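You operate a simulated robot arm through the tools that you are given. There is no shell and no other tool.

You are at the controls of a simulated robot arm. One attempt, no reset.

Task
Put things in order on the top of the wall bench. At the end: the gauge from the top of the wall bench stands where the silver small block stood; the teal narrow brush from the top of the wall bench stands on top of the spool; the silver small block is on the bobbin; the silver narrow block stands on top of the green divider; whatever was shut is shut again. Leave all else as you found it, and nothing knocked over.

The check looks at the end state, three seconds after you hand in, the way a careful person would. Anything else that was tipped, shoved, dropped, spilled or broken makes it a failure.

Robot
A 7-joint arm with a two-finger parallel gripper, fixed in place. Base frame: the origin is at the foot of the arm, x ahead of it, y to its left, z up; the work surface is at about z = 740. Units: mm, degrees, N and s.
With the tool pointing down near the work surface it reaches from about 100 to 660 mm from the base axis. Its first joint turns from -66.0 to 66.0 degrees. Payload 1.57 kg.
The tool frame sits at the grasp point between the pads (the TCP): z along the fingers, y along the line on which they close. The tips reach 30 mm beyond it. Largest opening 80 mm; finger width 17, thickness 12; the body of the gripper, 40 by 82 mm, starts 80 mm behind the TCP.
Orientation is told as [roll, pitch, yaw] about the base's x, y, z axes, in that order, counted from this pose: with the fingers straight down and closing along the base's y, the tool's x points along the base's -x, its y along +y and its z along -z.

Tools
- The arm moves only by the tool drive_tool. Its argument "rows" is a list of rows, each an object of numbers (a shift or turn left out is 0, a gripper value left out holds the last): "hand": the closure, from 0 (fully open) to 1 (shut); "tx", "ty", "tz": the shift along the base's x, y, z in mm; "wx", "wy", "wz": the turn, a rotation vector about the base's x, y, z in degrees. In form: [{"hand": .., "tx": .., "ty": .., "tz": .., "wx": .., "wy": .., "wz": ..}, ...]. A call has 1 to 20 rows; each row is the pose to reach, as a shift and turn from the pose commanded when the call began. Rows are played at 5 a second. More than 50 mm and 8.6 degrees between two rows, or a gripper value outside its range, and nothing of the call is played. Where a pose cannot be reached the arm comes as near as it can. A force on the tool above 40 N (or 10 N above the force at the start of the call, whichever is more), or a blocked arm, ends the call early, and 0.2 s more pass. Each finger travels about 72 mm/s and halts on what it meets, pressing with about 41 N; the grip force reading is that of the motor and also rises with nothing between the fingers. The clock runs only during rows and for 0.2 s after the last one: add rows that repeat a pose to give the fingers time. It gives the time, the measured TCP pose, the force on the tool (base axes), the opening and the grip force at its end, in the units of the frame above (readings bear some noise), with the torque about the TCP (base axes, N m) and any sound that the robot's microphone picked up.
- Cameras (640 x 400 px; columns grow to the right, rows downward): "scene" is fixed at [58.9, 460.4, 1398.3]; the picture's right is [-0.56, -0.83, 0.00], its down [-0.67, 0.45, -0.59] and it looks along [0.49, -0.33, -0.81] (base axes); focal length 331 px, centre (320, 200). "wrist" rides on the gripper at [72, -7, -122] in the tool frame; the picture's right is [0.09, 1.00, 0.00], its down [-0.84, 0.08, -0.54] and it looks along [-0.54, 0.05, 0.84] (tool axes); focal length 238 px, centre (320, 200). There is no depth. A picture from a camera that has moved, and an enlarged one, comes with that camera's place and axes in the base frame and with its lens.
- get_image(camera): a new picture of that camera. It takes no simulated time.
- close_up(camera, box): a new picture of the part [left, top, right, bottom] of that camera's present view, enlarged. It takes no simulated time.
- finish_job(): hands the job in; it is judged then, once.

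Nothing tells you positions but the pictures and the camera data. Unless the task says otherwise, let go and move clear before handing in.

The tools are called after "Request:" by a JSON object that holds its "name" and its "arguments". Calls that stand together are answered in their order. drive_tool: Moves the arm, as the interface text tells. Its arguments: {"type":"object","properties":{"rows":{"type":"array"}},"required":["rows"]} The other tools are called the same way: get_image (camera) takes a picture; close_up (camera, box) takes an enlarged picture of a part of a camera's view; finish_job () hands the job in.

At the start:

```text
t: 0.0
tool_pos: [429.9, 218.6, 1037.4]
orientation: [0.0, 0.0, 0.0]
force: [-0.5, 0.1, 0.5]
wrist_torque: [-0.02, 0.0, 0.02]
finger_gap: 80.1
grasp_force: 0.0
```

scene: 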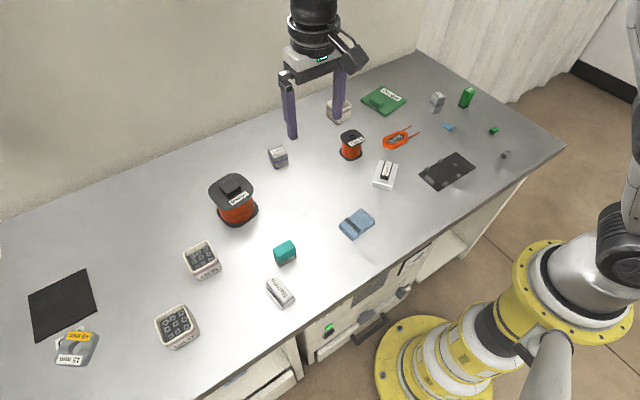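
wrist: 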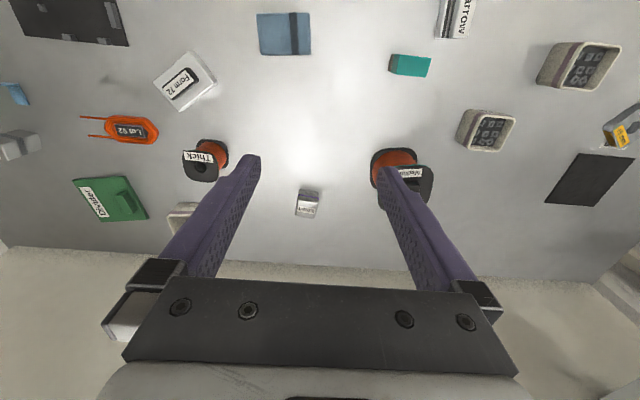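

I see a bench with labelled items (spools, blocks, a green divider, brushes and so on). I'll take enlarged pictures first to read the labels and locate everything.

Request:
{"name": "close_up", "arguments": {"camera": "scene", "box": [320, 70, 520, 195]}}

Request:
{"name": "close_up", "arguments": {"camera": "scene", "box": [180, 130, 400, 268]}}

Request:
{"name": "close_up", "arguments": {"camera": "scene", "box": [20, 230, 320, 400]}}

Request:
{"name": "close_up", "arguments": {"camera": "scene", "box": [200, 220, 500, 400]}}

Request:
{"name": "close_up", "arguments": {"camera": "wrist", "box": [0, 0, 320, 240]}}

Request:
{"name": "close_up", "arguments": {"camera": "wrist", "box": [320, 0, 640, 240]}}

```text
3.20 times, centred on (420, 132) of scene
camera zoom: at [58.9, 460.4, 1398.3], right [-0.56, -0.83, 0.0], down [-0.67, 0.45, -0.59], along [0.49, -0.33, -0.81], focal length 1059 px, centre (0, 416)
```

zoom: 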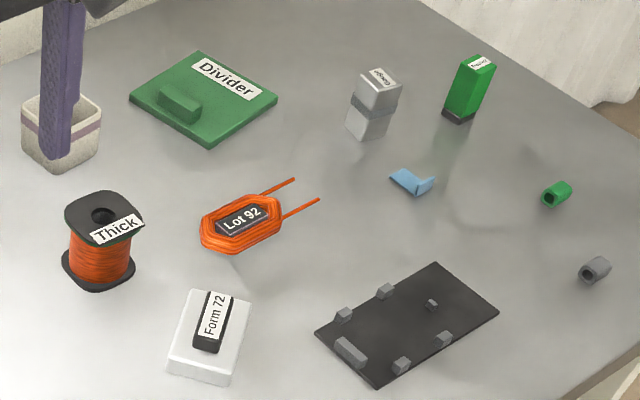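

```text
2.90 times, centred on (290, 199) of scene
camera zoom: at [58.9, 460.4, 1398.3], right [-0.56, -0.83, 0.0], down [-0.67, 0.45, -0.59], along [0.49, -0.33, -0.81], focal length 959 px, centre (407, 203)
```

zoom: 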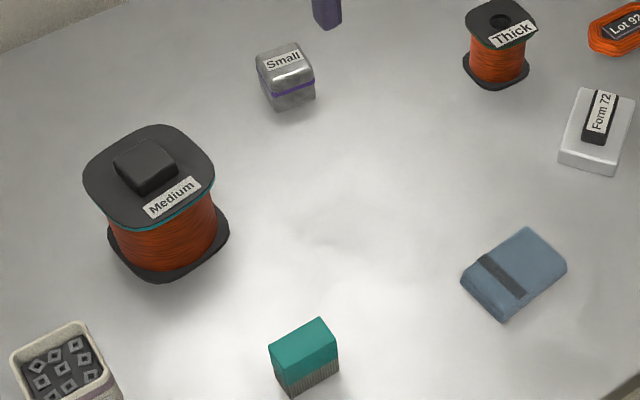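

```text
2.13 times, centred on (170, 315) of scene
camera zoom: at [58.9, 460.4, 1398.3], right [-0.56, -0.83, 0.0], down [-0.67, 0.45, -0.59], along [0.49, -0.33, -0.81], focal length 706 px, centre (640, -45)
```

zoom: 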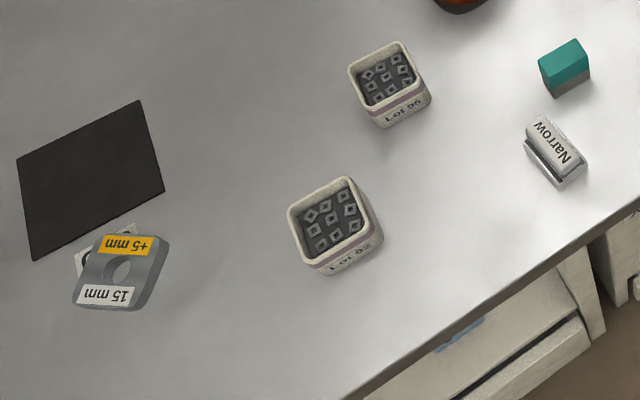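

```text
2.13 times, centred on (350, 310) of scene
camera zoom: at [58.9, 460.4, 1398.3], right [-0.56, -0.83, 0.0], down [-0.67, 0.45, -0.59], along [0.49, -0.33, -0.81], focal length 706 px, centre (256, -35)
```

zoom: 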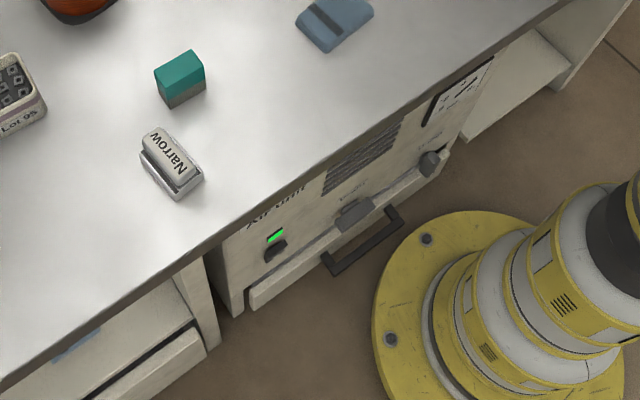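

```text
1.67 times, centred on (160, 120) of wrist
camera zoom: at [358.4, 211.4, 1160.0], right [-0.09, 1.0, 0.0], down [0.84, 0.08, 0.54], along [0.54, 0.05, -0.84], focal length 397 px, centre (587, 333)
```

zoom: 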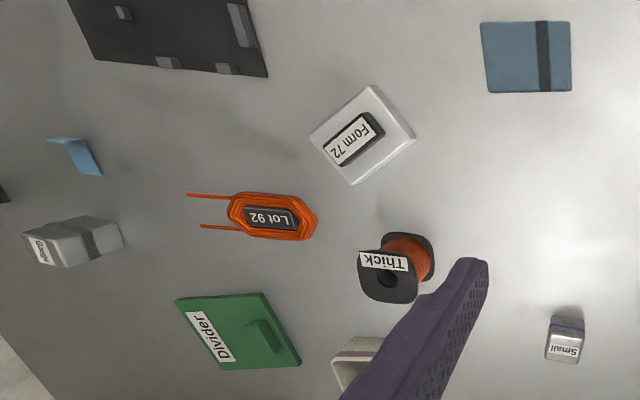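

```text
1.67 times, centred on (480, 120) of wrist
camera zoom: at [358.4, 211.4, 1160.0], right [-0.09, 1.0, 0.0], down [0.84, 0.08, 0.54], along [0.54, 0.05, -0.84], focal length 397 px, centre (53, 333)
```

zoom: 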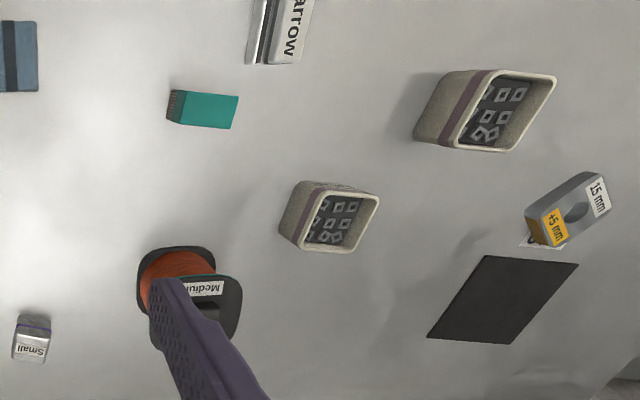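

I can read "Small", "Narrow", "Divider", "Gauge"(?), "Thick" and "Medium". Next I zoom further to decide which objects are the spool, the bobbin and the gauge.

Request:
{"name": "close_up", "arguments": {"camera": "scene", "box": [420, 80, 484, 120]}}

Request:
{"name": "close_up", "arguments": {"camera": "scene", "box": [325, 120, 405, 170]}}

Request:
{"name": "close_up", "arguments": {"camera": "scene", "box": [195, 140, 307, 230]}}

Request:
{"name": "close_up", "arguments": {"camera": "scene", "box": [20, 310, 132, 380]}}

Request:
{"name": "close_up", "arguments": {"camera": "wrist", "box": [0, 100, 110, 170]}}

Request:
{"name": "close_up", "arguments": {"camera": "wrist", "box": [140, 120, 260, 240]}}

Request:
{"name": "close_up", "arguments": {"camera": "scene", "box": [260, 230, 340, 310]}}

Request:
{"name": "close_up", "arguments": {"camera": "scene", "box": [360, 140, 520, 240]}}

```text
10.00 times, centred on (452, 100) of scene
camera zoom: at [58.9, 460.4, 1398.3], right [-0.56, -0.83, 0.0], down [-0.67, 0.45, -0.59], along [0.49, -0.33, -0.81], focal length 3309 px, centre (-1000, 1200)
```

zoom: 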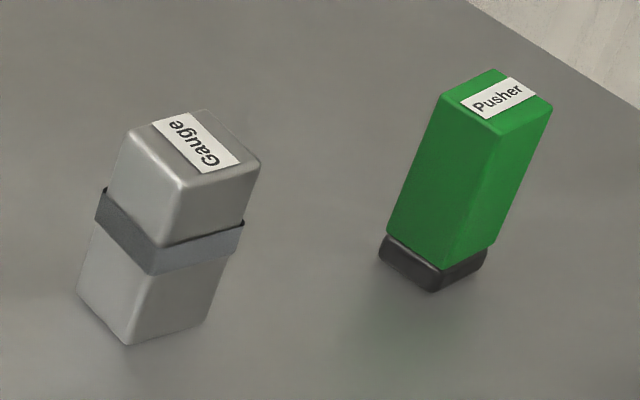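

```text
8.00 times, centred on (365, 145) of scene
camera zoom: at [58.9, 460.4, 1398.3], right [-0.56, -0.83, 0.0], down [-0.67, 0.45, -0.59], along [0.49, -0.33, -0.81], focal length 2647 px, centre (-40, 640)
```

zoom: 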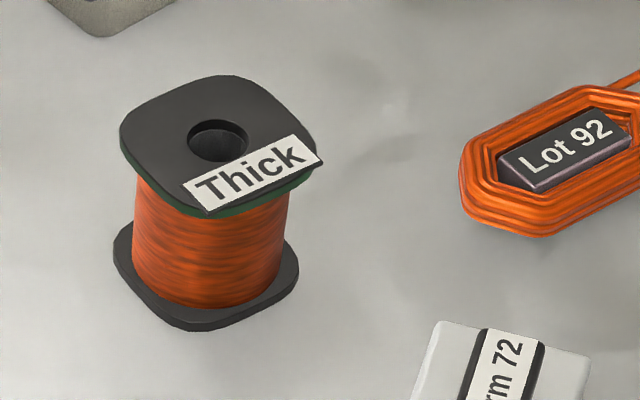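

```text
4.44 times, centred on (251, 185) of scene
camera zoom: at [58.9, 460.4, 1398.3], right [-0.56, -0.83, 0.0], down [-0.67, 0.45, -0.59], along [0.49, -0.33, -0.81], focal length 1470 px, centre (627, 267)
```

zoom: 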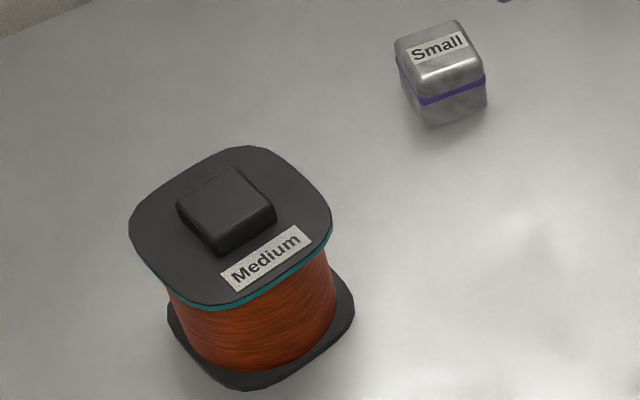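

```text
5.71 times, centred on (76, 345) of scene
camera zoom: at [58.9, 460.4, 1398.3], right [-0.56, -0.83, 0.0], down [-0.67, 0.45, -0.59], along [0.49, -0.33, -0.81], focal length 1891 px, centre (1714, -629)
```

zoom: 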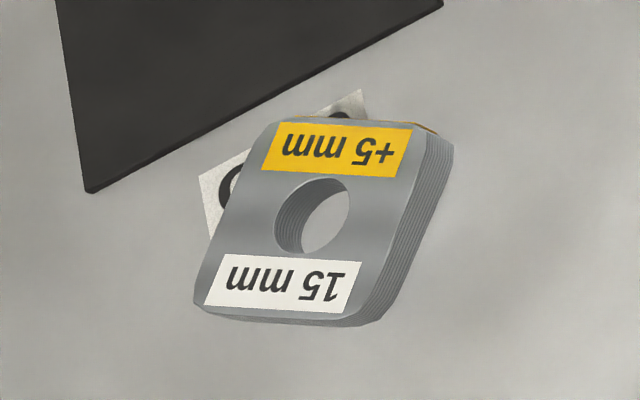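

```text
5.71 times, centred on (55, 135) of wrist
camera zoom: at [358.4, 211.4, 1160.0], right [-0.09, 1.0, 0.0], down [0.84, 0.08, 0.54], along [0.54, 0.05, -0.84], focal length 1362 px, centre (1834, 571)
```

zoom: 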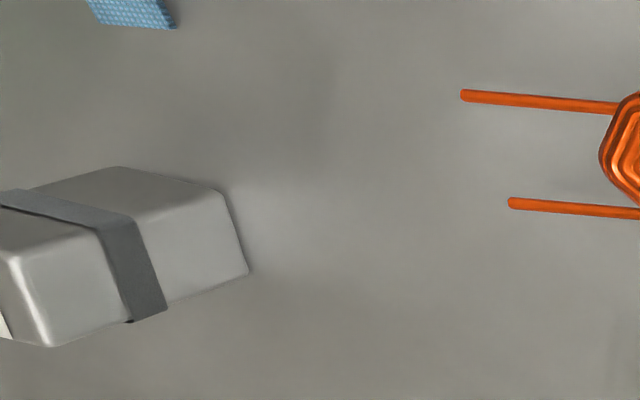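

```text
3.33 times, centred on (200, 180) of wrist
camera zoom: at [358.4, 211.4, 1160.0], right [-0.09, 1.0, 0.0], down [0.84, 0.08, 0.54], along [0.54, 0.05, -0.84], focal length 794 px, centre (720, 267)
```

zoom: 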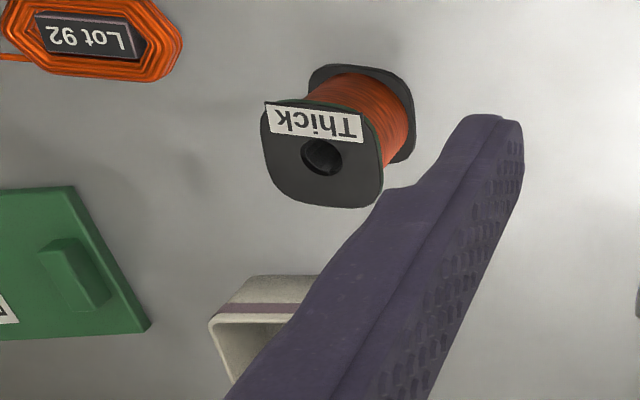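

```text
5.00 times, centred on (300, 270) of scene
camera zoom: at [58.9, 460.4, 1398.3], right [-0.56, -0.83, 0.0], down [-0.67, 0.45, -0.59], along [0.49, -0.33, -0.81], focal length 1654 px, centre (420, -150)
```

zoom: 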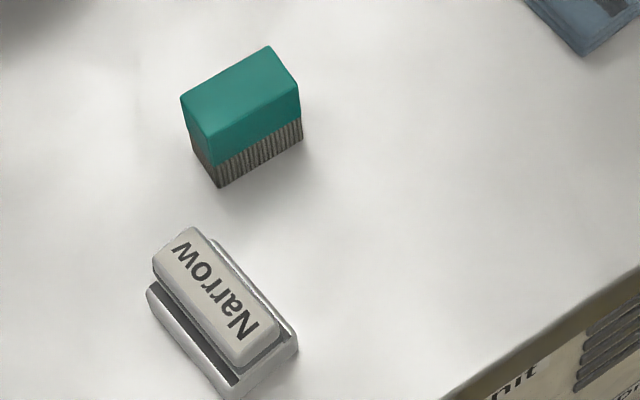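

```text
4.00 times, centred on (440, 190) of scene
camera zoom: at [58.9, 460.4, 1398.3], right [-0.56, -0.83, 0.0], down [-0.67, 0.45, -0.59], along [0.49, -0.33, -0.81], focal length 1323 px, centre (-160, 240)
```

zoom: 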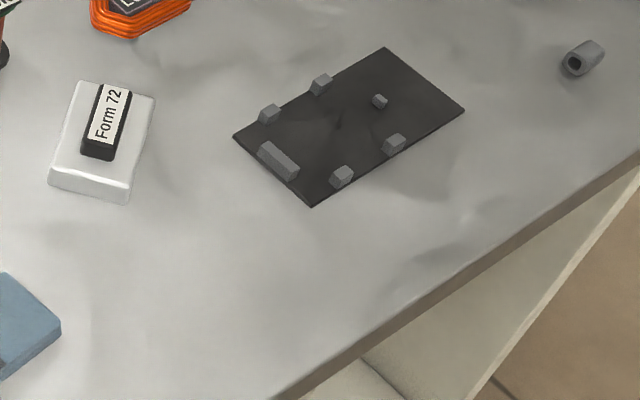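

The gauge, small block, narrow block, divider and teal brush are clear, but I still need to tell the spool from the bobbin. I'll move the wrist camera at a safe height for better views.

Request:
{"name": "drive_tool", "arguments": {"rows": [{"hand": 0, "tx": 0, "ty": -40, "tz": -10}, {"tx": 0, "ty": -80, "tz": -20}, {"tx": 0, "ty": -120, "tz": -35}, {"tx": 0, "ty": -160, "tz": -50}, {"tx": 0, "ty": -200, "tz": -65}, {"tx": 0, "ty": -218, "tz": -77}]}}

Request:
{"name": "get_image", "arguments": {"camera": "wrist"}}

Request:
{"name": "get_image", "arguments": {"camera": "scene"}}

```text
t: 1.4
tool_pos: [428.7, -4.7, 959.0]
orientation: [0.1, -0.1, 0.0]
force: [0.4, 0.2, 0.7]
wrist_torque: [0.04, 0.02, 0.01]
finger_gap: 80.0
grasp_force: 0.1
```

```text
taken
camera wrist: at [356.4, -11.5, 1080.9], right [-0.09, 1.0, 0.0], down [0.84, 0.08, 0.54], along [0.54, 0.05, -0.84], focal length 238 px, centre (320, 200)
```

wrist: 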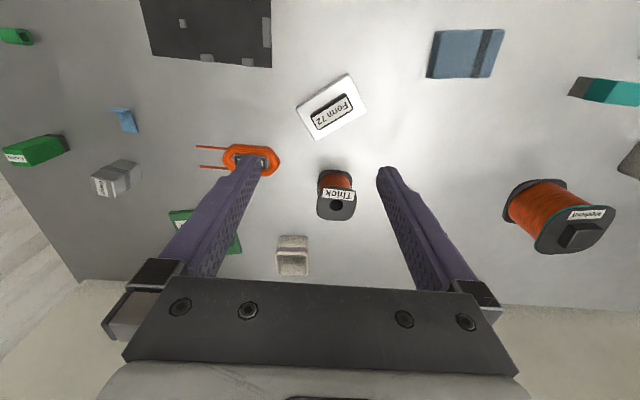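

```text
taken
```

scene: 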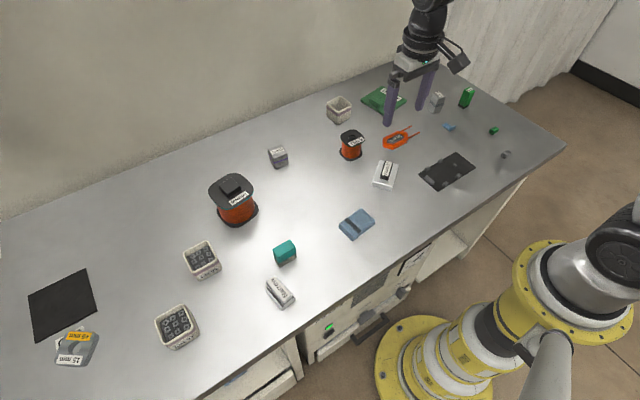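

The third white box sits empty behind the spools, and both wire reels are visible. I'll zoom in on these before choosing.

Request:
{"name": "close_up", "arguments": {"camera": "wrist", "box": [490, 150, 640, 270]}}

Request:
{"name": "close_up", "arguments": {"camera": "wrist", "box": [260, 60, 420, 290]}}

Request:
{"name": "close_up", "arguments": {"camera": "scene", "box": [315, 80, 415, 165]}}

Request:
{"name": "close_up", "arguments": {"camera": "wrist", "box": [0, 80, 160, 210]}}

```text
3.33 times, centred on (565, 210) of wrist
camera zoom: at [356.4, -11.5, 1080.9], right [-0.09, 1.0, 0.0], down [0.84, 0.08, 0.54], along [0.54, 0.05, -0.84], focal length 794 px, centre (-497, 167)
```

zoom: 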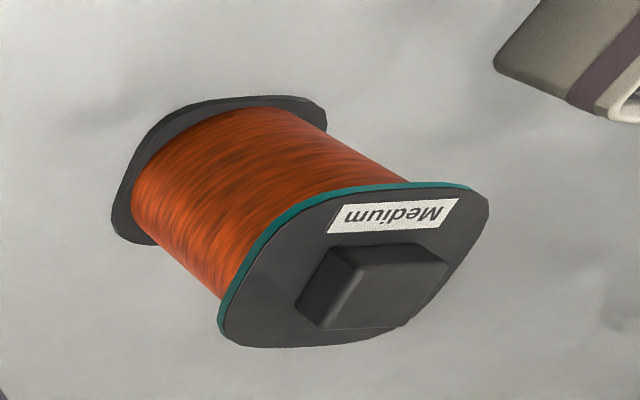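

```text
1.74 times, centred on (340, 175) of wrist
camera zoom: at [356.4, -11.5, 1080.9], right [-0.09, 1.0, 0.0], down [0.84, 0.08, 0.54], along [0.54, 0.05, -0.84], focal length 414 px, centre (285, 244)
```

zoom: 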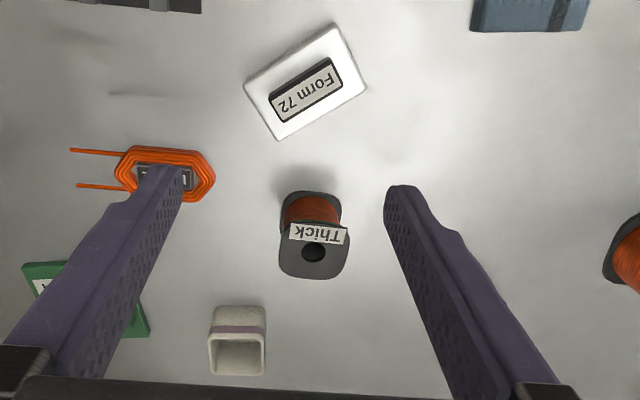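

```text
4.71 times, centred on (365, 122) of scene
camera zoom: at [58.9, 460.4, 1398.3], right [-0.56, -0.83, 0.0], down [-0.67, 0.45, -0.59], along [0.49, -0.33, -0.81], focal length 1557 px, centre (108, 565)
```

zoom: 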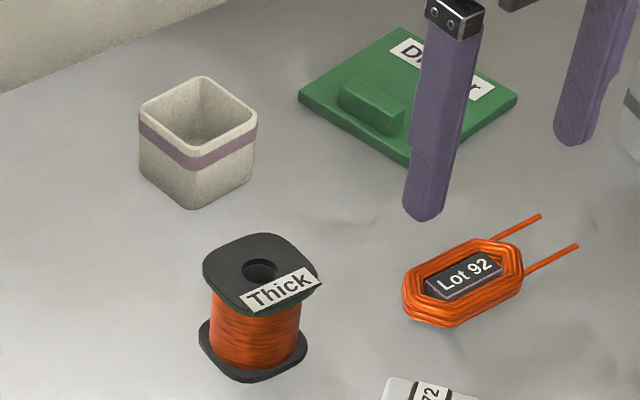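

```text
3.08 times, centred on (80, 145) of wrist
camera zoom: at [356.4, -11.5, 1080.9], right [-0.09, 1.0, 0.0], down [0.84, 0.08, 0.54], along [0.54, 0.05, -0.84], focal length 733 px, centre (1058, 369)
```

zoom: 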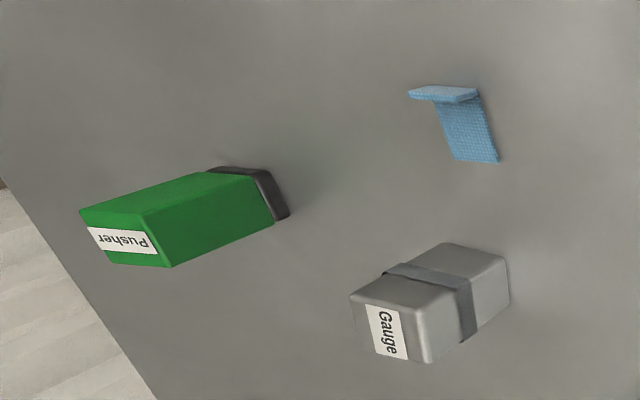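

I take the small reel "Thick" (open hole) as the bobbin and the large reel "Medium" as the spool, with the "Gauge" at about (540,-283). I'll now get close measuring views, starting with the gauge.

Request:
{"name": "drive_tool", "arguments": {"rows": [{"tx": 5, "ty": -40, "tz": -5}, {"tx": 10, "ty": -80, "tz": -10}, {"tx": 15, "ty": -120, "tz": -20}, {"tx": 20, "ty": -160, "tz": -30}, {"tx": 25, "ty": -200, "tz": -40}, {"tx": 30, "ty": -240, "tz": -50}, {"tx": 31, "ty": -278, "tz": -59}, {"tx": 31, "ty": -278, "tz": -59}]}}

Request:
{"name": "get_image", "arguments": {"camera": "wrist"}}

Request:
{"name": "close_up", "arguments": {"camera": "wrist", "box": [240, 120, 400, 220]}}

Request:
{"name": "close_up", "arguments": {"camera": "wrist", "box": [400, 100, 640, 250]}}

```text
t: 3.2
tool_pos: [464.1, -278.9, 900.0]
orientation: [0.1, 0.0, 0.0]
force: [-0.1, -0.2, -0.4]
wrist_torque: [0.01, 0.01, 0.0]
finger_gap: 80.1
grasp_force: 0.1
```

```text
taken
camera wrist: at [391.6, -286.5, 1023.8], right [-0.09, 1.0, 0.0], down [0.84, 0.08, 0.54], along [0.54, 0.05, -0.84], focal length 238 px, centre (320, 200)
```

wrist: 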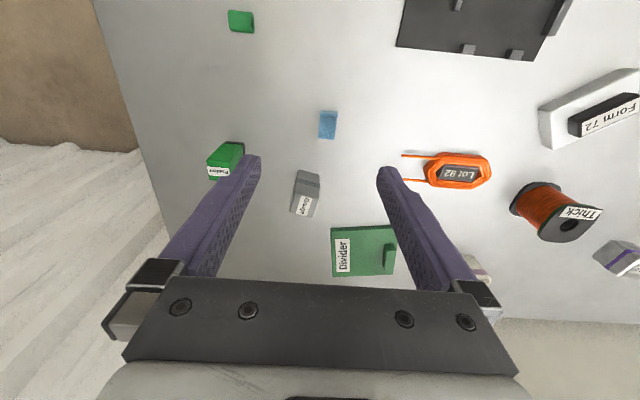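

```text
4.00 times, centred on (320, 170) of wrist
camera zoom: at [391.6, -286.5, 1023.8], right [-0.09, 1.0, 0.0], down [0.84, 0.08, 0.54], along [0.54, 0.05, -0.84], focal length 953 px, centre (320, 320)
```

zoom: 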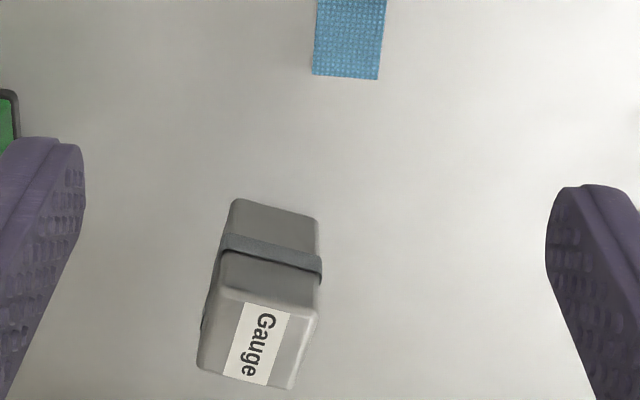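

```text
2.67 times, centred on (520, 175) of wrist
camera zoom: at [391.6, -286.5, 1023.8], right [-0.09, 1.0, 0.0], down [0.84, 0.08, 0.54], along [0.54, 0.05, -0.84], focal length 636 px, centre (-213, 267)
```

zoom: 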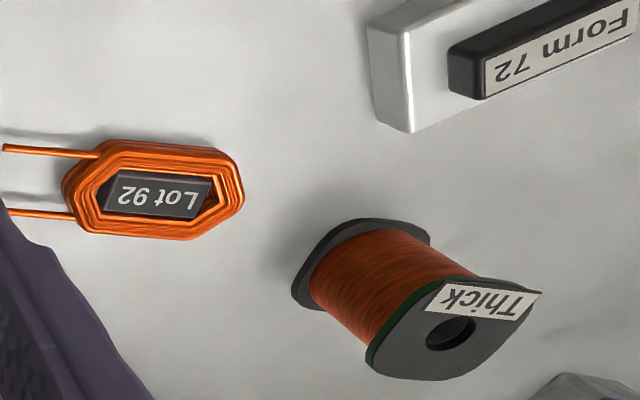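

The gauge stands upright near the middle of this view. I'll sample the pose reading a couple of times to learn how noisy it is.

Request:
{"name": "drive_tool", "arguments": {"rows": [{"tx": 0}]}}

Request:
{"name": "drive_tool", "arguments": {"rows": [{"tx": 0}]}}

Request:
{"name": "close_up", "arguments": {"camera": "wrist", "box": [280, 160, 344, 224]}}

Request:
{"name": "close_up", "arguments": {"camera": "wrist", "box": [320, 215, 410, 285]}}

```text
t: 3.6
tool_pos: [464.5, -278.9, 901.6]
orientation: [0.0, 0.0, 0.0]
force: [-0.6, -0.1, 0.3]
wrist_torque: [0.02, -0.01, 0.01]
finger_gap: 80.1
grasp_force: 0.0
```

```text
t: 4.0
tool_pos: [463.0, -277.8, 899.9]
orientation: [0.0, 0.0, 0.0]
force: [0.4, 0.8, 0.6]
wrist_torque: [0.03, -0.01, -0.03]
finger_gap: 80.1
grasp_force: 0.1
```

```text
6.25 times, centred on (312, 192) of wrist
camera zoom: at [391.6, -285.9, 1023.9], right [-0.09, 1.0, 0.0], down [0.84, 0.08, 0.54], along [0.54, 0.05, -0.84], focal length 1490 px, centre (370, 250)
```

zoom: 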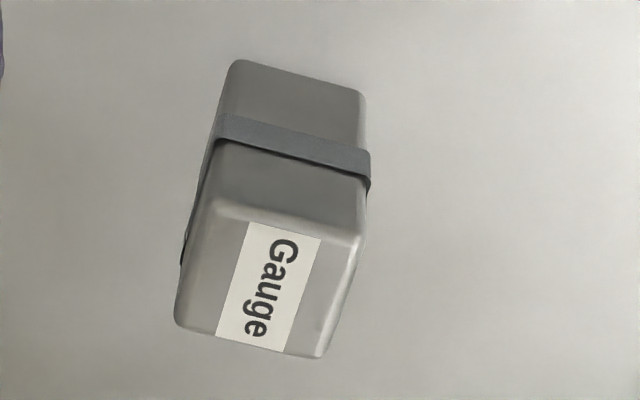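

```text
5.71 times, centred on (365, 250) of wrist
camera zoom: at [391.6, -285.9, 1023.9], right [-0.09, 1.0, 0.0], down [0.84, 0.08, 0.54], along [0.54, 0.05, -0.84], focal length 1362 px, centre (63, -86)
```

zoom: 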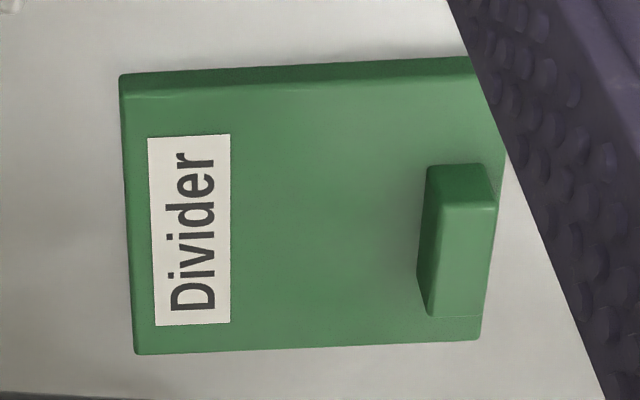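

The gauge is 28×28×~58 mm, centred near (545,-291) and yawed about -10°; the divider is 104 mm square with its near edge at x≈610–625. Now I move over to view the Small block from close by.

Request:
{"name": "drive_tool", "arguments": {"rows": [{"tx": 0, "ty": 45, "tz": 10}, {"tx": 0, "ty": 90, "tz": 20}, {"tx": 0, "ty": 135, "tz": 20}, {"tx": 0, "ty": 180, "tz": 20}, {"tx": 10, "ty": 225, "tz": 20}, {"tx": 20, "ty": 270, "tz": 20}, {"tx": 30, "ty": 315, "tz": 20}, {"tx": 45, "ty": 360, "tz": 15}, {"tx": 60, "ty": 405, "tz": 10}, {"tx": 75, "ty": 450, "tz": 0}, {"tx": 86, "ty": 491, "tz": -11}, {"tx": 86, "ty": 491, "tz": -11}]}}

Request:
{"name": "drive_tool", "arguments": {"rows": [{"tx": 0}]}}

Request:
{"name": "get_image", "arguments": {"camera": "wrist"}}

Request:
{"name": "close_up", "arguments": {"camera": "wrist", "box": [280, 160, 360, 210]}}

```text
t: 6.6
tool_pos: [548.6, 213.0, 889.1]
orientation: [0.1, -0.1, 0.0]
force: [0.3, 0.1, -0.7]
wrist_torque: [0.01, -0.03, 0.0]
finger_gap: 80.1
grasp_force: 0.0
```

```text
t: 7.0
tool_pos: [547.5, 212.1, 889.0]
orientation: [-0.1, 0.1, 0.1]
force: [0.5, -0.4, -0.5]
wrist_torque: [0.03, -0.01, -0.02]
finger_gap: 80.1
grasp_force: 0.1
```

```text
taken
camera wrist: at [475.4, 205.7, 1011.5], right [-0.09, 1.0, 0.0], down [0.84, 0.08, 0.54], along [0.54, 0.05, -0.84], focal length 238 px, centre (320, 200)
```

wrist: 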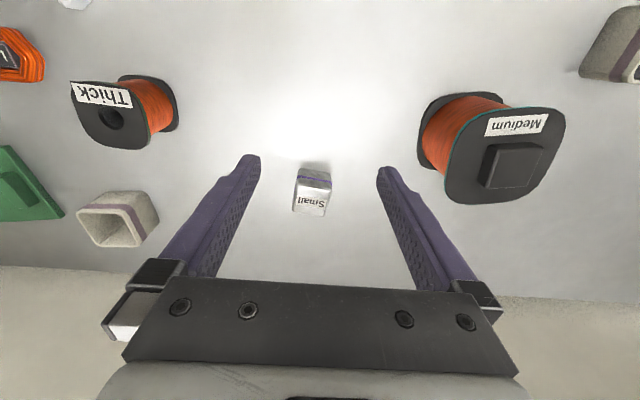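

```text
8.00 times, centred on (320, 185) of wrist
camera zoom: at [475.4, 205.7, 1011.5], right [-0.09, 1.0, 0.0], down [0.84, 0.08, 0.54], along [0.54, 0.05, -0.84], focal length 1907 px, centre (320, 320)
```

zoom: 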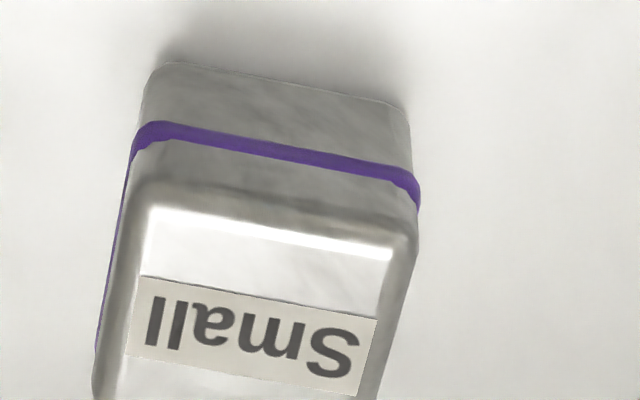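

The small block sits between the fingers in this view. I take one more close-up to get its whole outline and the Medium reel's top.

Request:
{"name": "close_up", "arguments": {"camera": "wrist", "box": [280, 155, 344, 219]}}

Request:
{"name": "close_up", "arguments": {"camera": "wrist", "box": [400, 70, 580, 220]}}

Request:
{"name": "close_up", "arguments": {"camera": "wrist", "box": [50, 60, 200, 160]}}

```text
6.25 times, centred on (312, 187) of wrist
camera zoom: at [475.4, 205.7, 1011.5], right [-0.09, 1.0, 0.0], down [0.84, 0.08, 0.54], along [0.54, 0.05, -0.84], focal length 1490 px, centre (370, 281)
```

zoom: 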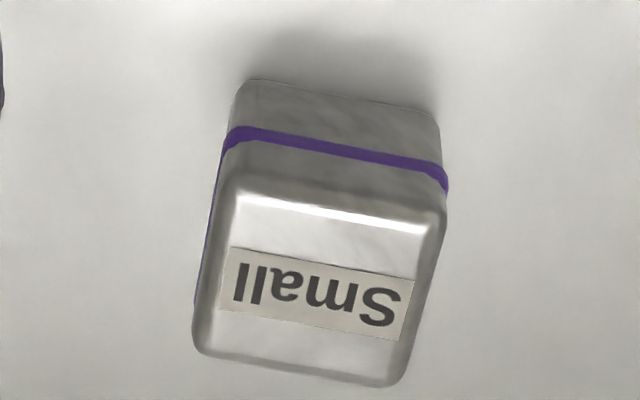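

```text
2.67 times, centred on (490, 145) of wrist
camera zoom: at [475.4, 205.7, 1011.5], right [-0.09, 1.0, 0.0], down [0.84, 0.08, 0.54], along [0.54, 0.05, -0.84], focal length 636 px, centre (-133, 347)
```

zoom: 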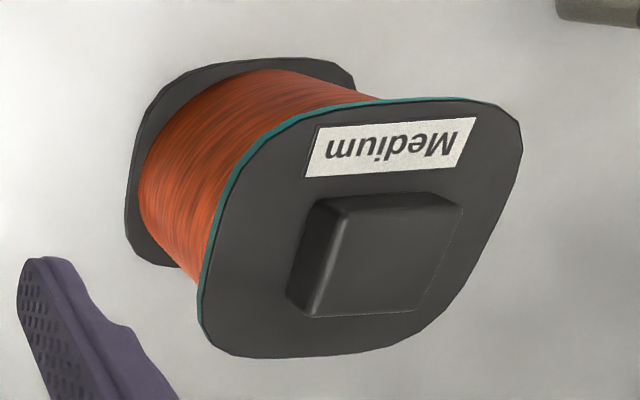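

```text
4.00 times, centred on (125, 110) of wrist
camera zoom: at [475.4, 205.7, 1011.5], right [-0.09, 1.0, 0.0], down [0.84, 0.08, 0.54], along [0.54, 0.05, -0.84], focal length 953 px, centre (1100, 560)
```

zoom: 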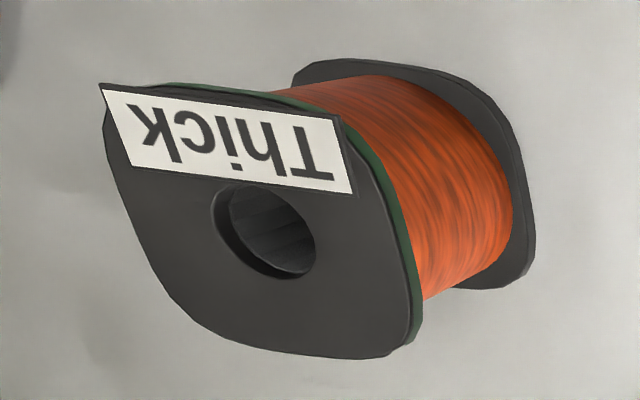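

The small block is about 40 mm wide, centred near (626,210). The Thick reel is centred near (542,35) and the Medium reel near (544,372). Next I look at the brush, the narrow block and the far-left area.

Request:
{"name": "drive_tool", "arguments": {"rows": [{"tx": -40, "ty": 20, "tz": 10}, {"tx": -80, "ty": 40, "tz": 10}, {"tx": -120, "ty": 60, "tz": 10}, {"tx": -160, "ty": 85, "tz": 5}, {"tx": -200, "ty": 110, "tz": 0}, {"tx": -238, "ty": 132, "tz": 0}, {"tx": -238, "ty": 132, "tz": 0}]}}

Request:
{"name": "get_image", "arguments": {"camera": "wrist"}}

Request:
{"name": "close_up", "arguments": {"camera": "wrist", "box": [280, 140, 360, 190]}}

Request:
{"name": "close_up", "arguments": {"camera": "wrist", "box": [320, 80, 416, 140]}}

Request:
{"name": "close_up", "arguments": {"camera": "wrist", "box": [480, 80, 640, 260]}}

```text
t: 8.6
tool_pos: [308.8, 345.9, 888.5]
orientation: [0.0, -0.1, -0.1]
force: [0.8, -1.1, -0.6]
wrist_torque: [0.03, 0.01, -0.01]
finger_gap: 80.0
grasp_force: 0.0
```

```text
taken
camera wrist: at [236.0, 338.0, 1012.3], right [-0.09, 1.0, 0.0], down [0.84, 0.08, 0.54], along [0.54, 0.05, -0.84], focal length 238 px, centre (320, 200)
```

wrist: 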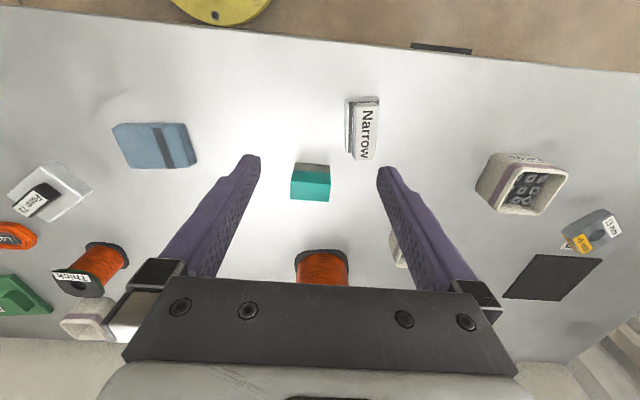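

```text
8.00 times, centred on (320, 165) of wrist
camera zoom: at [236.0, 338.0, 1012.3], right [-0.09, 1.0, 0.0], down [0.84, 0.08, 0.54], along [0.54, 0.05, -0.84], focal length 1907 px, centre (320, 480)
```

zoom: 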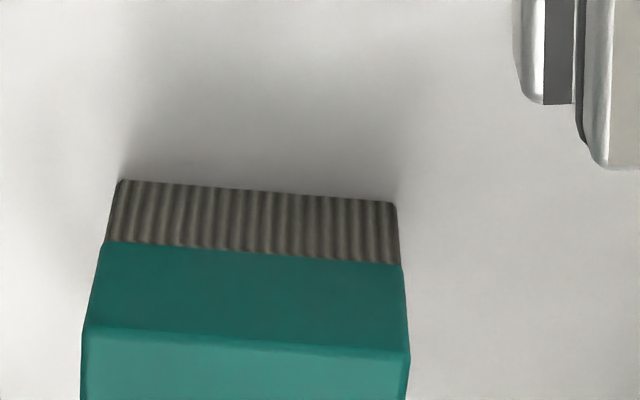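

```text
6.67 times, centred on (368, 110) of wrist
camera zoom: at [236.0, 338.0, 1012.3], right [-0.09, 1.0, 0.0], down [0.84, 0.08, 0.54], along [0.54, 0.05, -0.84], focal length 1589 px, centre (0, 800)
```

zoom: 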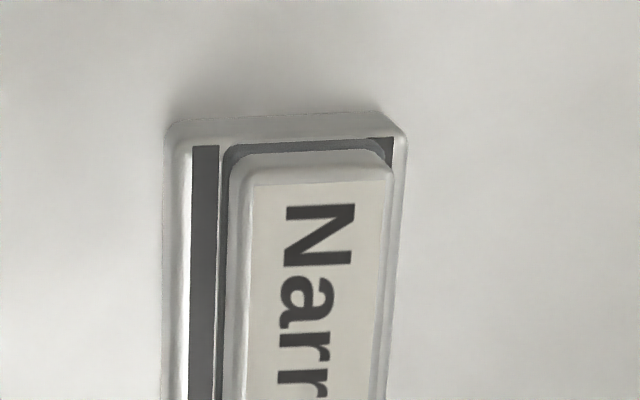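

```text
2.22 times, centred on (560, 170) of wrist
camera zoom: at [236.0, 338.0, 1012.3], right [-0.09, 1.0, 0.0], down [0.84, 0.08, 0.54], along [0.54, 0.05, -0.84], focal length 530 px, centre (-213, 267)
```

zoom: 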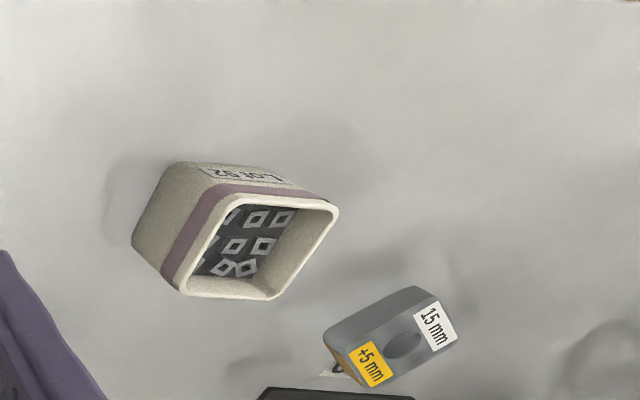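

The brush and narrow block are both in view. I take complete outlines of each.

Request:
{"name": "close_up", "arguments": {"camera": "wrist", "box": [272, 150, 352, 210]}}

Request:
{"name": "close_up", "arguments": {"camera": "wrist", "box": [312, 90, 424, 164]}}

Request:
{"name": "close_up", "arguments": {"camera": "scene", "box": [260, 270, 308, 312]}}

Request:
{"name": "close_up", "arguments": {"camera": "scene", "box": [260, 230, 310, 270]}}

```text
6.67 times, centred on (312, 180) of wrist
camera zoom: at [236.0, 338.0, 1012.3], right [-0.09, 1.0, 0.0], down [0.84, 0.08, 0.54], along [0.54, 0.05, -0.84], focal length 1589 px, centre (373, 333)
```

zoom: 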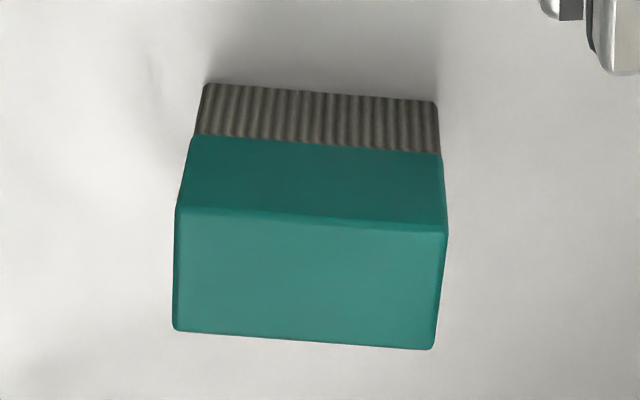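

```text
5.41 times, centred on (368, 127) of wrist
camera zoom: at [236.0, 338.0, 1012.3], right [-0.09, 1.0, 0.0], down [0.84, 0.08, 0.54], along [0.54, 0.05, -0.84], focal length 1288 px, centre (60, 595)
```

zoom: 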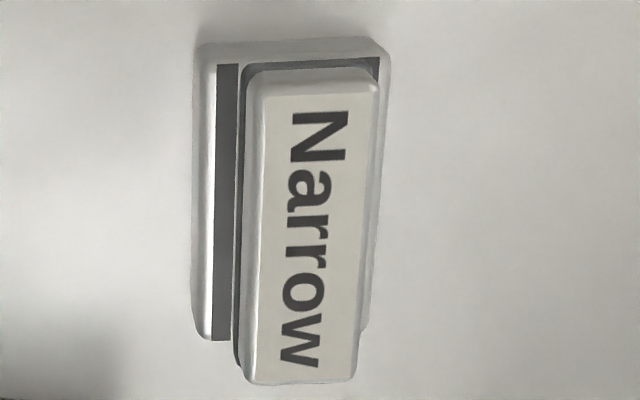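

```text
9.52 times, centred on (284, 291) of scene
camera zoom: at [58.9, 460.4, 1398.3], right [-0.56, -0.83, 0.0], down [-0.67, 0.45, -0.59], along [0.49, -0.33, -0.81], focal length 3151 px, centre (663, -667)
```

zoom: 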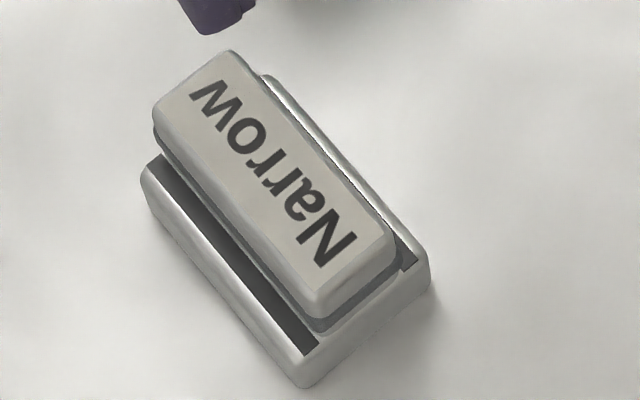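

```text
10.00 times, centred on (285, 250) of scene
camera zoom: at [58.9, 460.4, 1398.3], right [-0.56, -0.83, 0.0], down [-0.67, 0.45, -0.59], along [0.49, -0.33, -0.81], focal length 3309 px, centre (670, -300)
```

zoom: 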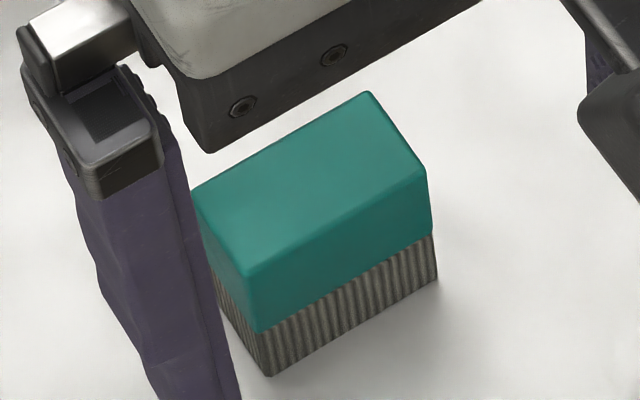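

The brush is about 43×24×49 mm, centred near (370,340) and square to the axes. The narrow block's base is about 37×54 mm, centred near (306,389). Before grasping I want a better height and shape of the Medium reel's top.

Request:
{"name": "drive_tool", "arguments": {"rows": [{"tx": 40, "ty": 7, "tz": 15}, {"tx": 80, "ty": 14, "tz": 30}, {"tx": 120, "ty": 21, "tz": 40}, {"tx": 150, "ty": 27, "tz": 40}, {"tx": 150, "ty": 27, "tz": 40}]}}

Request:
{"name": "get_image", "arguments": {"camera": "wrist"}}

Request:
{"name": "close_up", "arguments": {"camera": "wrist", "box": [240, 110, 400, 260]}}

```text
t: 9.8
tool_pos: [458.7, 369.8, 928.8]
orientation: [0.0, 0.0, 0.1]
force: [0.1, 0.1, 0.2]
wrist_torque: [0.0, -0.02, -0.01]
finger_gap: 80.1
grasp_force: 0.0
```

```text
taken
camera wrist: at [386.5, 362.3, 1052.9], right [-0.09, 1.0, 0.0], down [0.84, 0.08, 0.54], along [0.54, 0.05, -0.84], focal length 238 px, centre (320, 200)
```

wrist: 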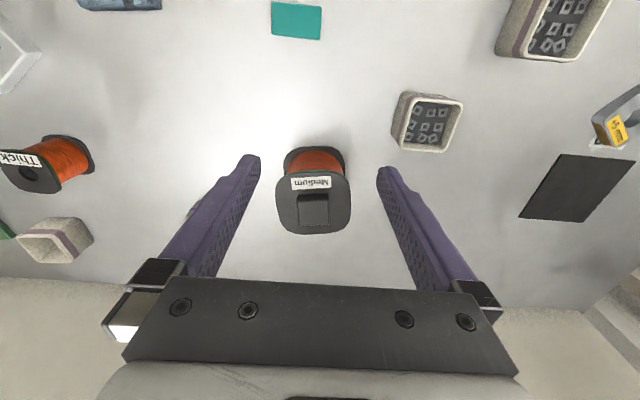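

```text
2.67 times, centred on (320, 185) of wrist
camera zoom: at [386.5, 362.3, 1052.9], right [-0.09, 1.0, 0.0], down [0.84, 0.08, 0.54], along [0.54, 0.05, -0.84], focal length 636 px, centre (320, 240)
```

zoom: 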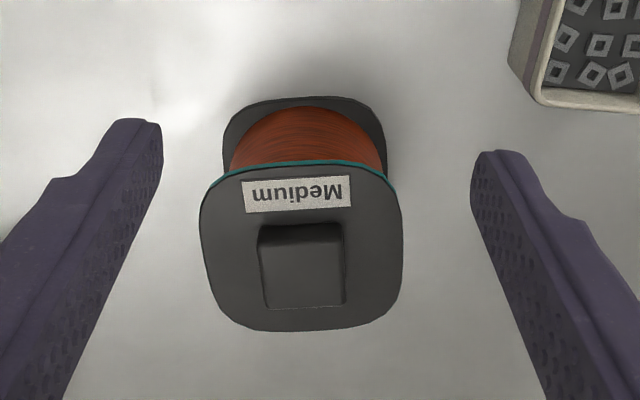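

The Medium reel is straight ahead with its square knob on top. I zoom into the knob for exact size and height.

Request:
{"name": "close_up", "arguments": {"camera": "wrist", "box": [272, 165, 362, 240]}}

Request:
{"name": "close_up", "arguments": {"camera": "scene", "box": [200, 165, 264, 229]}}

```text
5.33 times, centred on (317, 202) of wrist
camera zoom: at [386.5, 362.3, 1052.9], right [-0.09, 1.0, 0.0], down [0.84, 0.08, 0.54], along [0.54, 0.05, -0.84], focal length 1271 px, centre (336, 187)
```

zoom: 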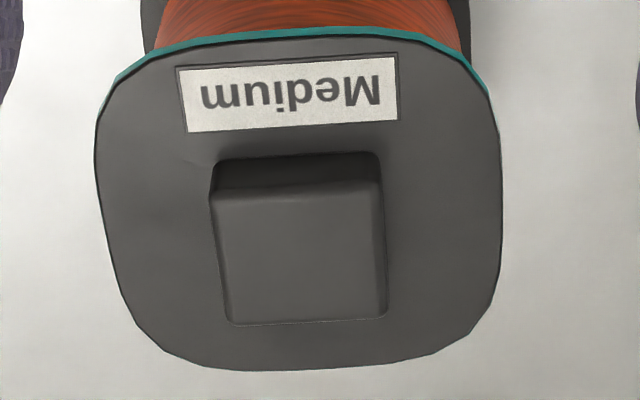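

```text
6.25 times, centred on (232, 197) of scene
camera zoom: at [58.9, 460.4, 1398.3], right [-0.56, -0.83, 0.0], down [-0.67, 0.45, -0.59], along [0.49, -0.33, -0.81], focal length 2068 px, centre (870, 219)
```

zoom: 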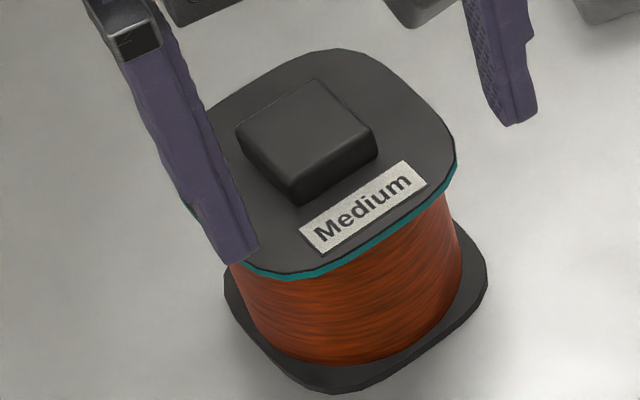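

The knob is about 35 mm square, with its top at roughly z≈835, centred near (543,370) and yawed about +9°. That is flat enough to hold the 43×24 mm brush, so I go to the brush and hover above it.

Request:
{"name": "drive_tool", "arguments": {"rows": [{"tx": -40, "ty": -13, "tz": -20}, {"tx": -80, "ty": -26, "tz": -40}, {"tx": -88, "ty": -29.5, "tz": -60}, {"tx": -88, "ty": -29.5, "tz": -85}, {"tx": -88, "ty": -29.5, "tz": -85}, {"tx": -88, "ty": -29.5, "tz": -85}]}}

Request:
{"name": "get_image", "arguments": {"camera": "wrist"}}

Request:
{"name": "get_image", "arguments": {"camera": "scene"}}

```text
t: 11.2
tool_pos: [372.1, 341.2, 845.7]
orientation: [-0.1, 0.1, 0.0]
force: [0.4, -0.3, -0.4]
wrist_torque: [0.03, 0.01, -0.02]
finger_gap: 79.8
grasp_force: 0.0
```

```text
taken
camera wrist: at [299.8, 334.5, 968.7], right [-0.09, 1.0, 0.0], down [0.84, 0.08, 0.54], along [0.54, 0.05, -0.84], focal length 238 px, centre (320, 200)
```

wrist: 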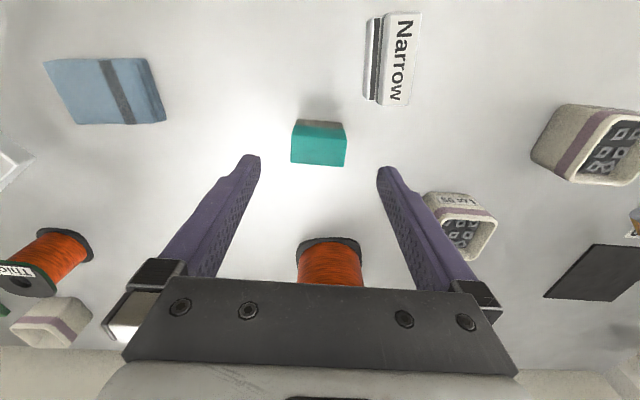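

```text
taken
```

scene: 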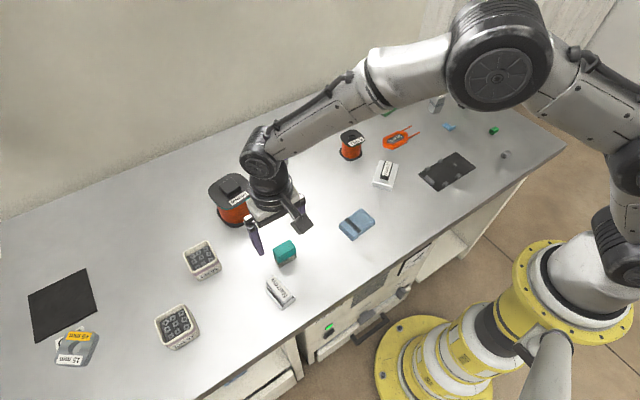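

The brush top is centred at about (369.7,339.4), right between the open fingers. I descend and close on it.

Request:
{"name": "drive_tool", "arguments": {"rows": [{"tx": -2, "ty": -1.5, "tz": -25}, {"tx": -2, "ty": -1.5, "tz": -45}, {"tx": -2, "ty": -1.5, "tz": -60}, {"tx": -2, "ty": -1.5, "tz": -60}, {"hand": 0.3, "tx": -2, "ty": -1.5, "tz": -60}, {"hand": 0.6, "tx": -2, "ty": -1.5, "tz": -60}, {"hand": 0.6, "tx": -2, "ty": -1.5, "tz": -60}]}}

Request:
{"name": "get_image", "arguments": {"camera": "wrist"}}

```text
t: 12.8
tool_pos: [368.7, 342.3, 782.6]
orientation: [0.0, 0.0, 0.0]
force: [0.4, -0.8, -0.9]
wrist_torque: [-0.01, 0.0, 0.0]
finger_gap: 42.9
grasp_force: 41.0
```

```text
taken
camera wrist: at [297.0, 335.4, 907.0], right [-0.09, 1.0, 0.0], down [0.84, 0.08, 0.54], along [0.54, 0.05, -0.84], focal length 238 px, centre (320, 200)
```

wrist: 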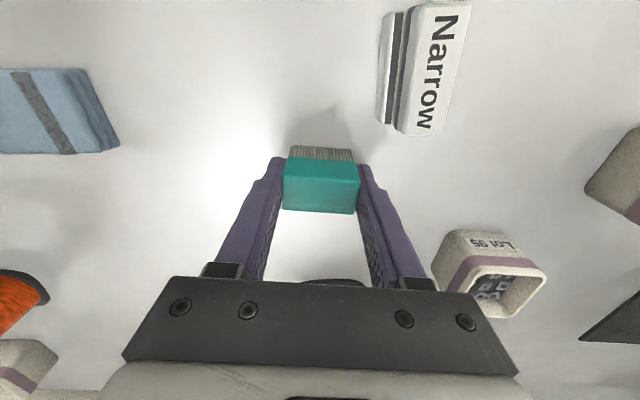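

The brush is held (43 mm gap, full grip). I lift it well clear and carry it over the Medium reel, turning about 9° to match the knob.

Request:
{"name": "drive_tool", "arguments": {"rows": [{"tz": 20}, {"tz": 50}, {"tz": 95}, {"tz": 140}, {"tx": 35, "ty": 6, "tz": 145, "wz": 2}, {"tx": 70, "ty": 12, "tz": 145, "wz": 4}, {"tx": 105, "ty": 18, "tz": 145, "wz": 6}, {"tx": 140, "ty": 24, "tz": 145, "wz": 8}, {"tx": 160, "ty": 27, "tz": 145, "wz": 9}, {"tx": 173, "ty": 28, "tz": 145, "wz": 9}, {"tx": 173, "ty": 28, "tz": 145, "wz": 9}, {"tx": 173, "ty": 28, "tz": 145, "wz": 9}]}}

Request:
{"name": "drive_tool", "arguments": {"rows": [{"tx": 0}]}}

Request:
{"name": "get_image", "arguments": {"camera": "wrist"}}

Request:
{"name": "get_image", "arguments": {"camera": "scene"}}

```text
t: 15.4
tool_pos: [535.4, 370.5, 930.7]
orientation: [0.0, 0.0, 9.0]
force: [-0.9, 0.1, -0.5]
wrist_torque: [0.02, -0.03, 0.02]
finger_gap: 32.0
grasp_force: 0.2
out of reach, approached as far as the arm can: row 10, 11, 12
```

```text
t: 15.8
tool_pos: [535.7, 371.2, 930.0]
orientation: [0.0, 0.0, 9.0]
force: [0.4, -0.1, -0.2]
wrist_torque: [0.0, 0.0, 0.0]
finger_gap: 31.8
grasp_force: 0.1
```

```text
taken
camera wrist: at [464.4, 352.2, 1052.2], right [-0.25, 0.97, 0.0], down [0.81, 0.21, 0.54], along [0.53, 0.13, -0.84], focal length 238 px, centre (320, 200)
```

wrist: 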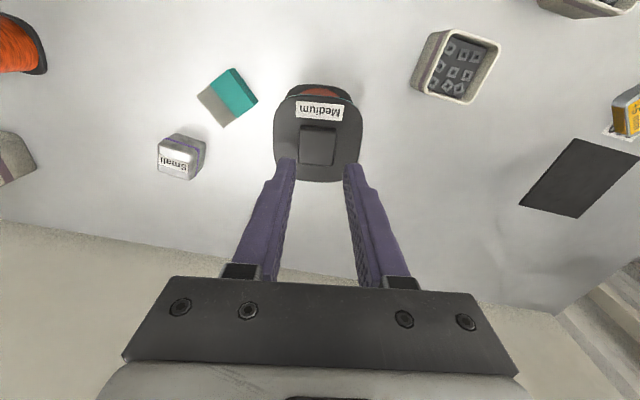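

```text
taken
```

scene: 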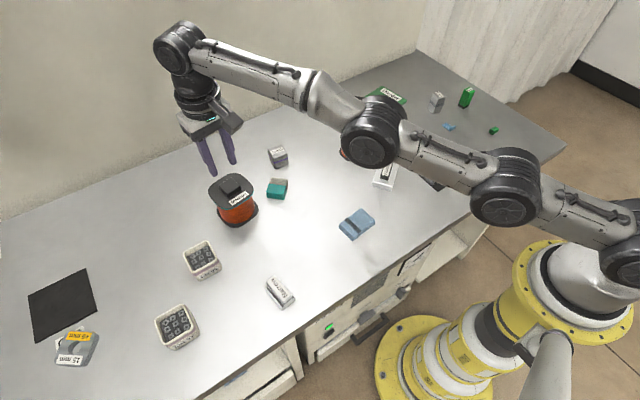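

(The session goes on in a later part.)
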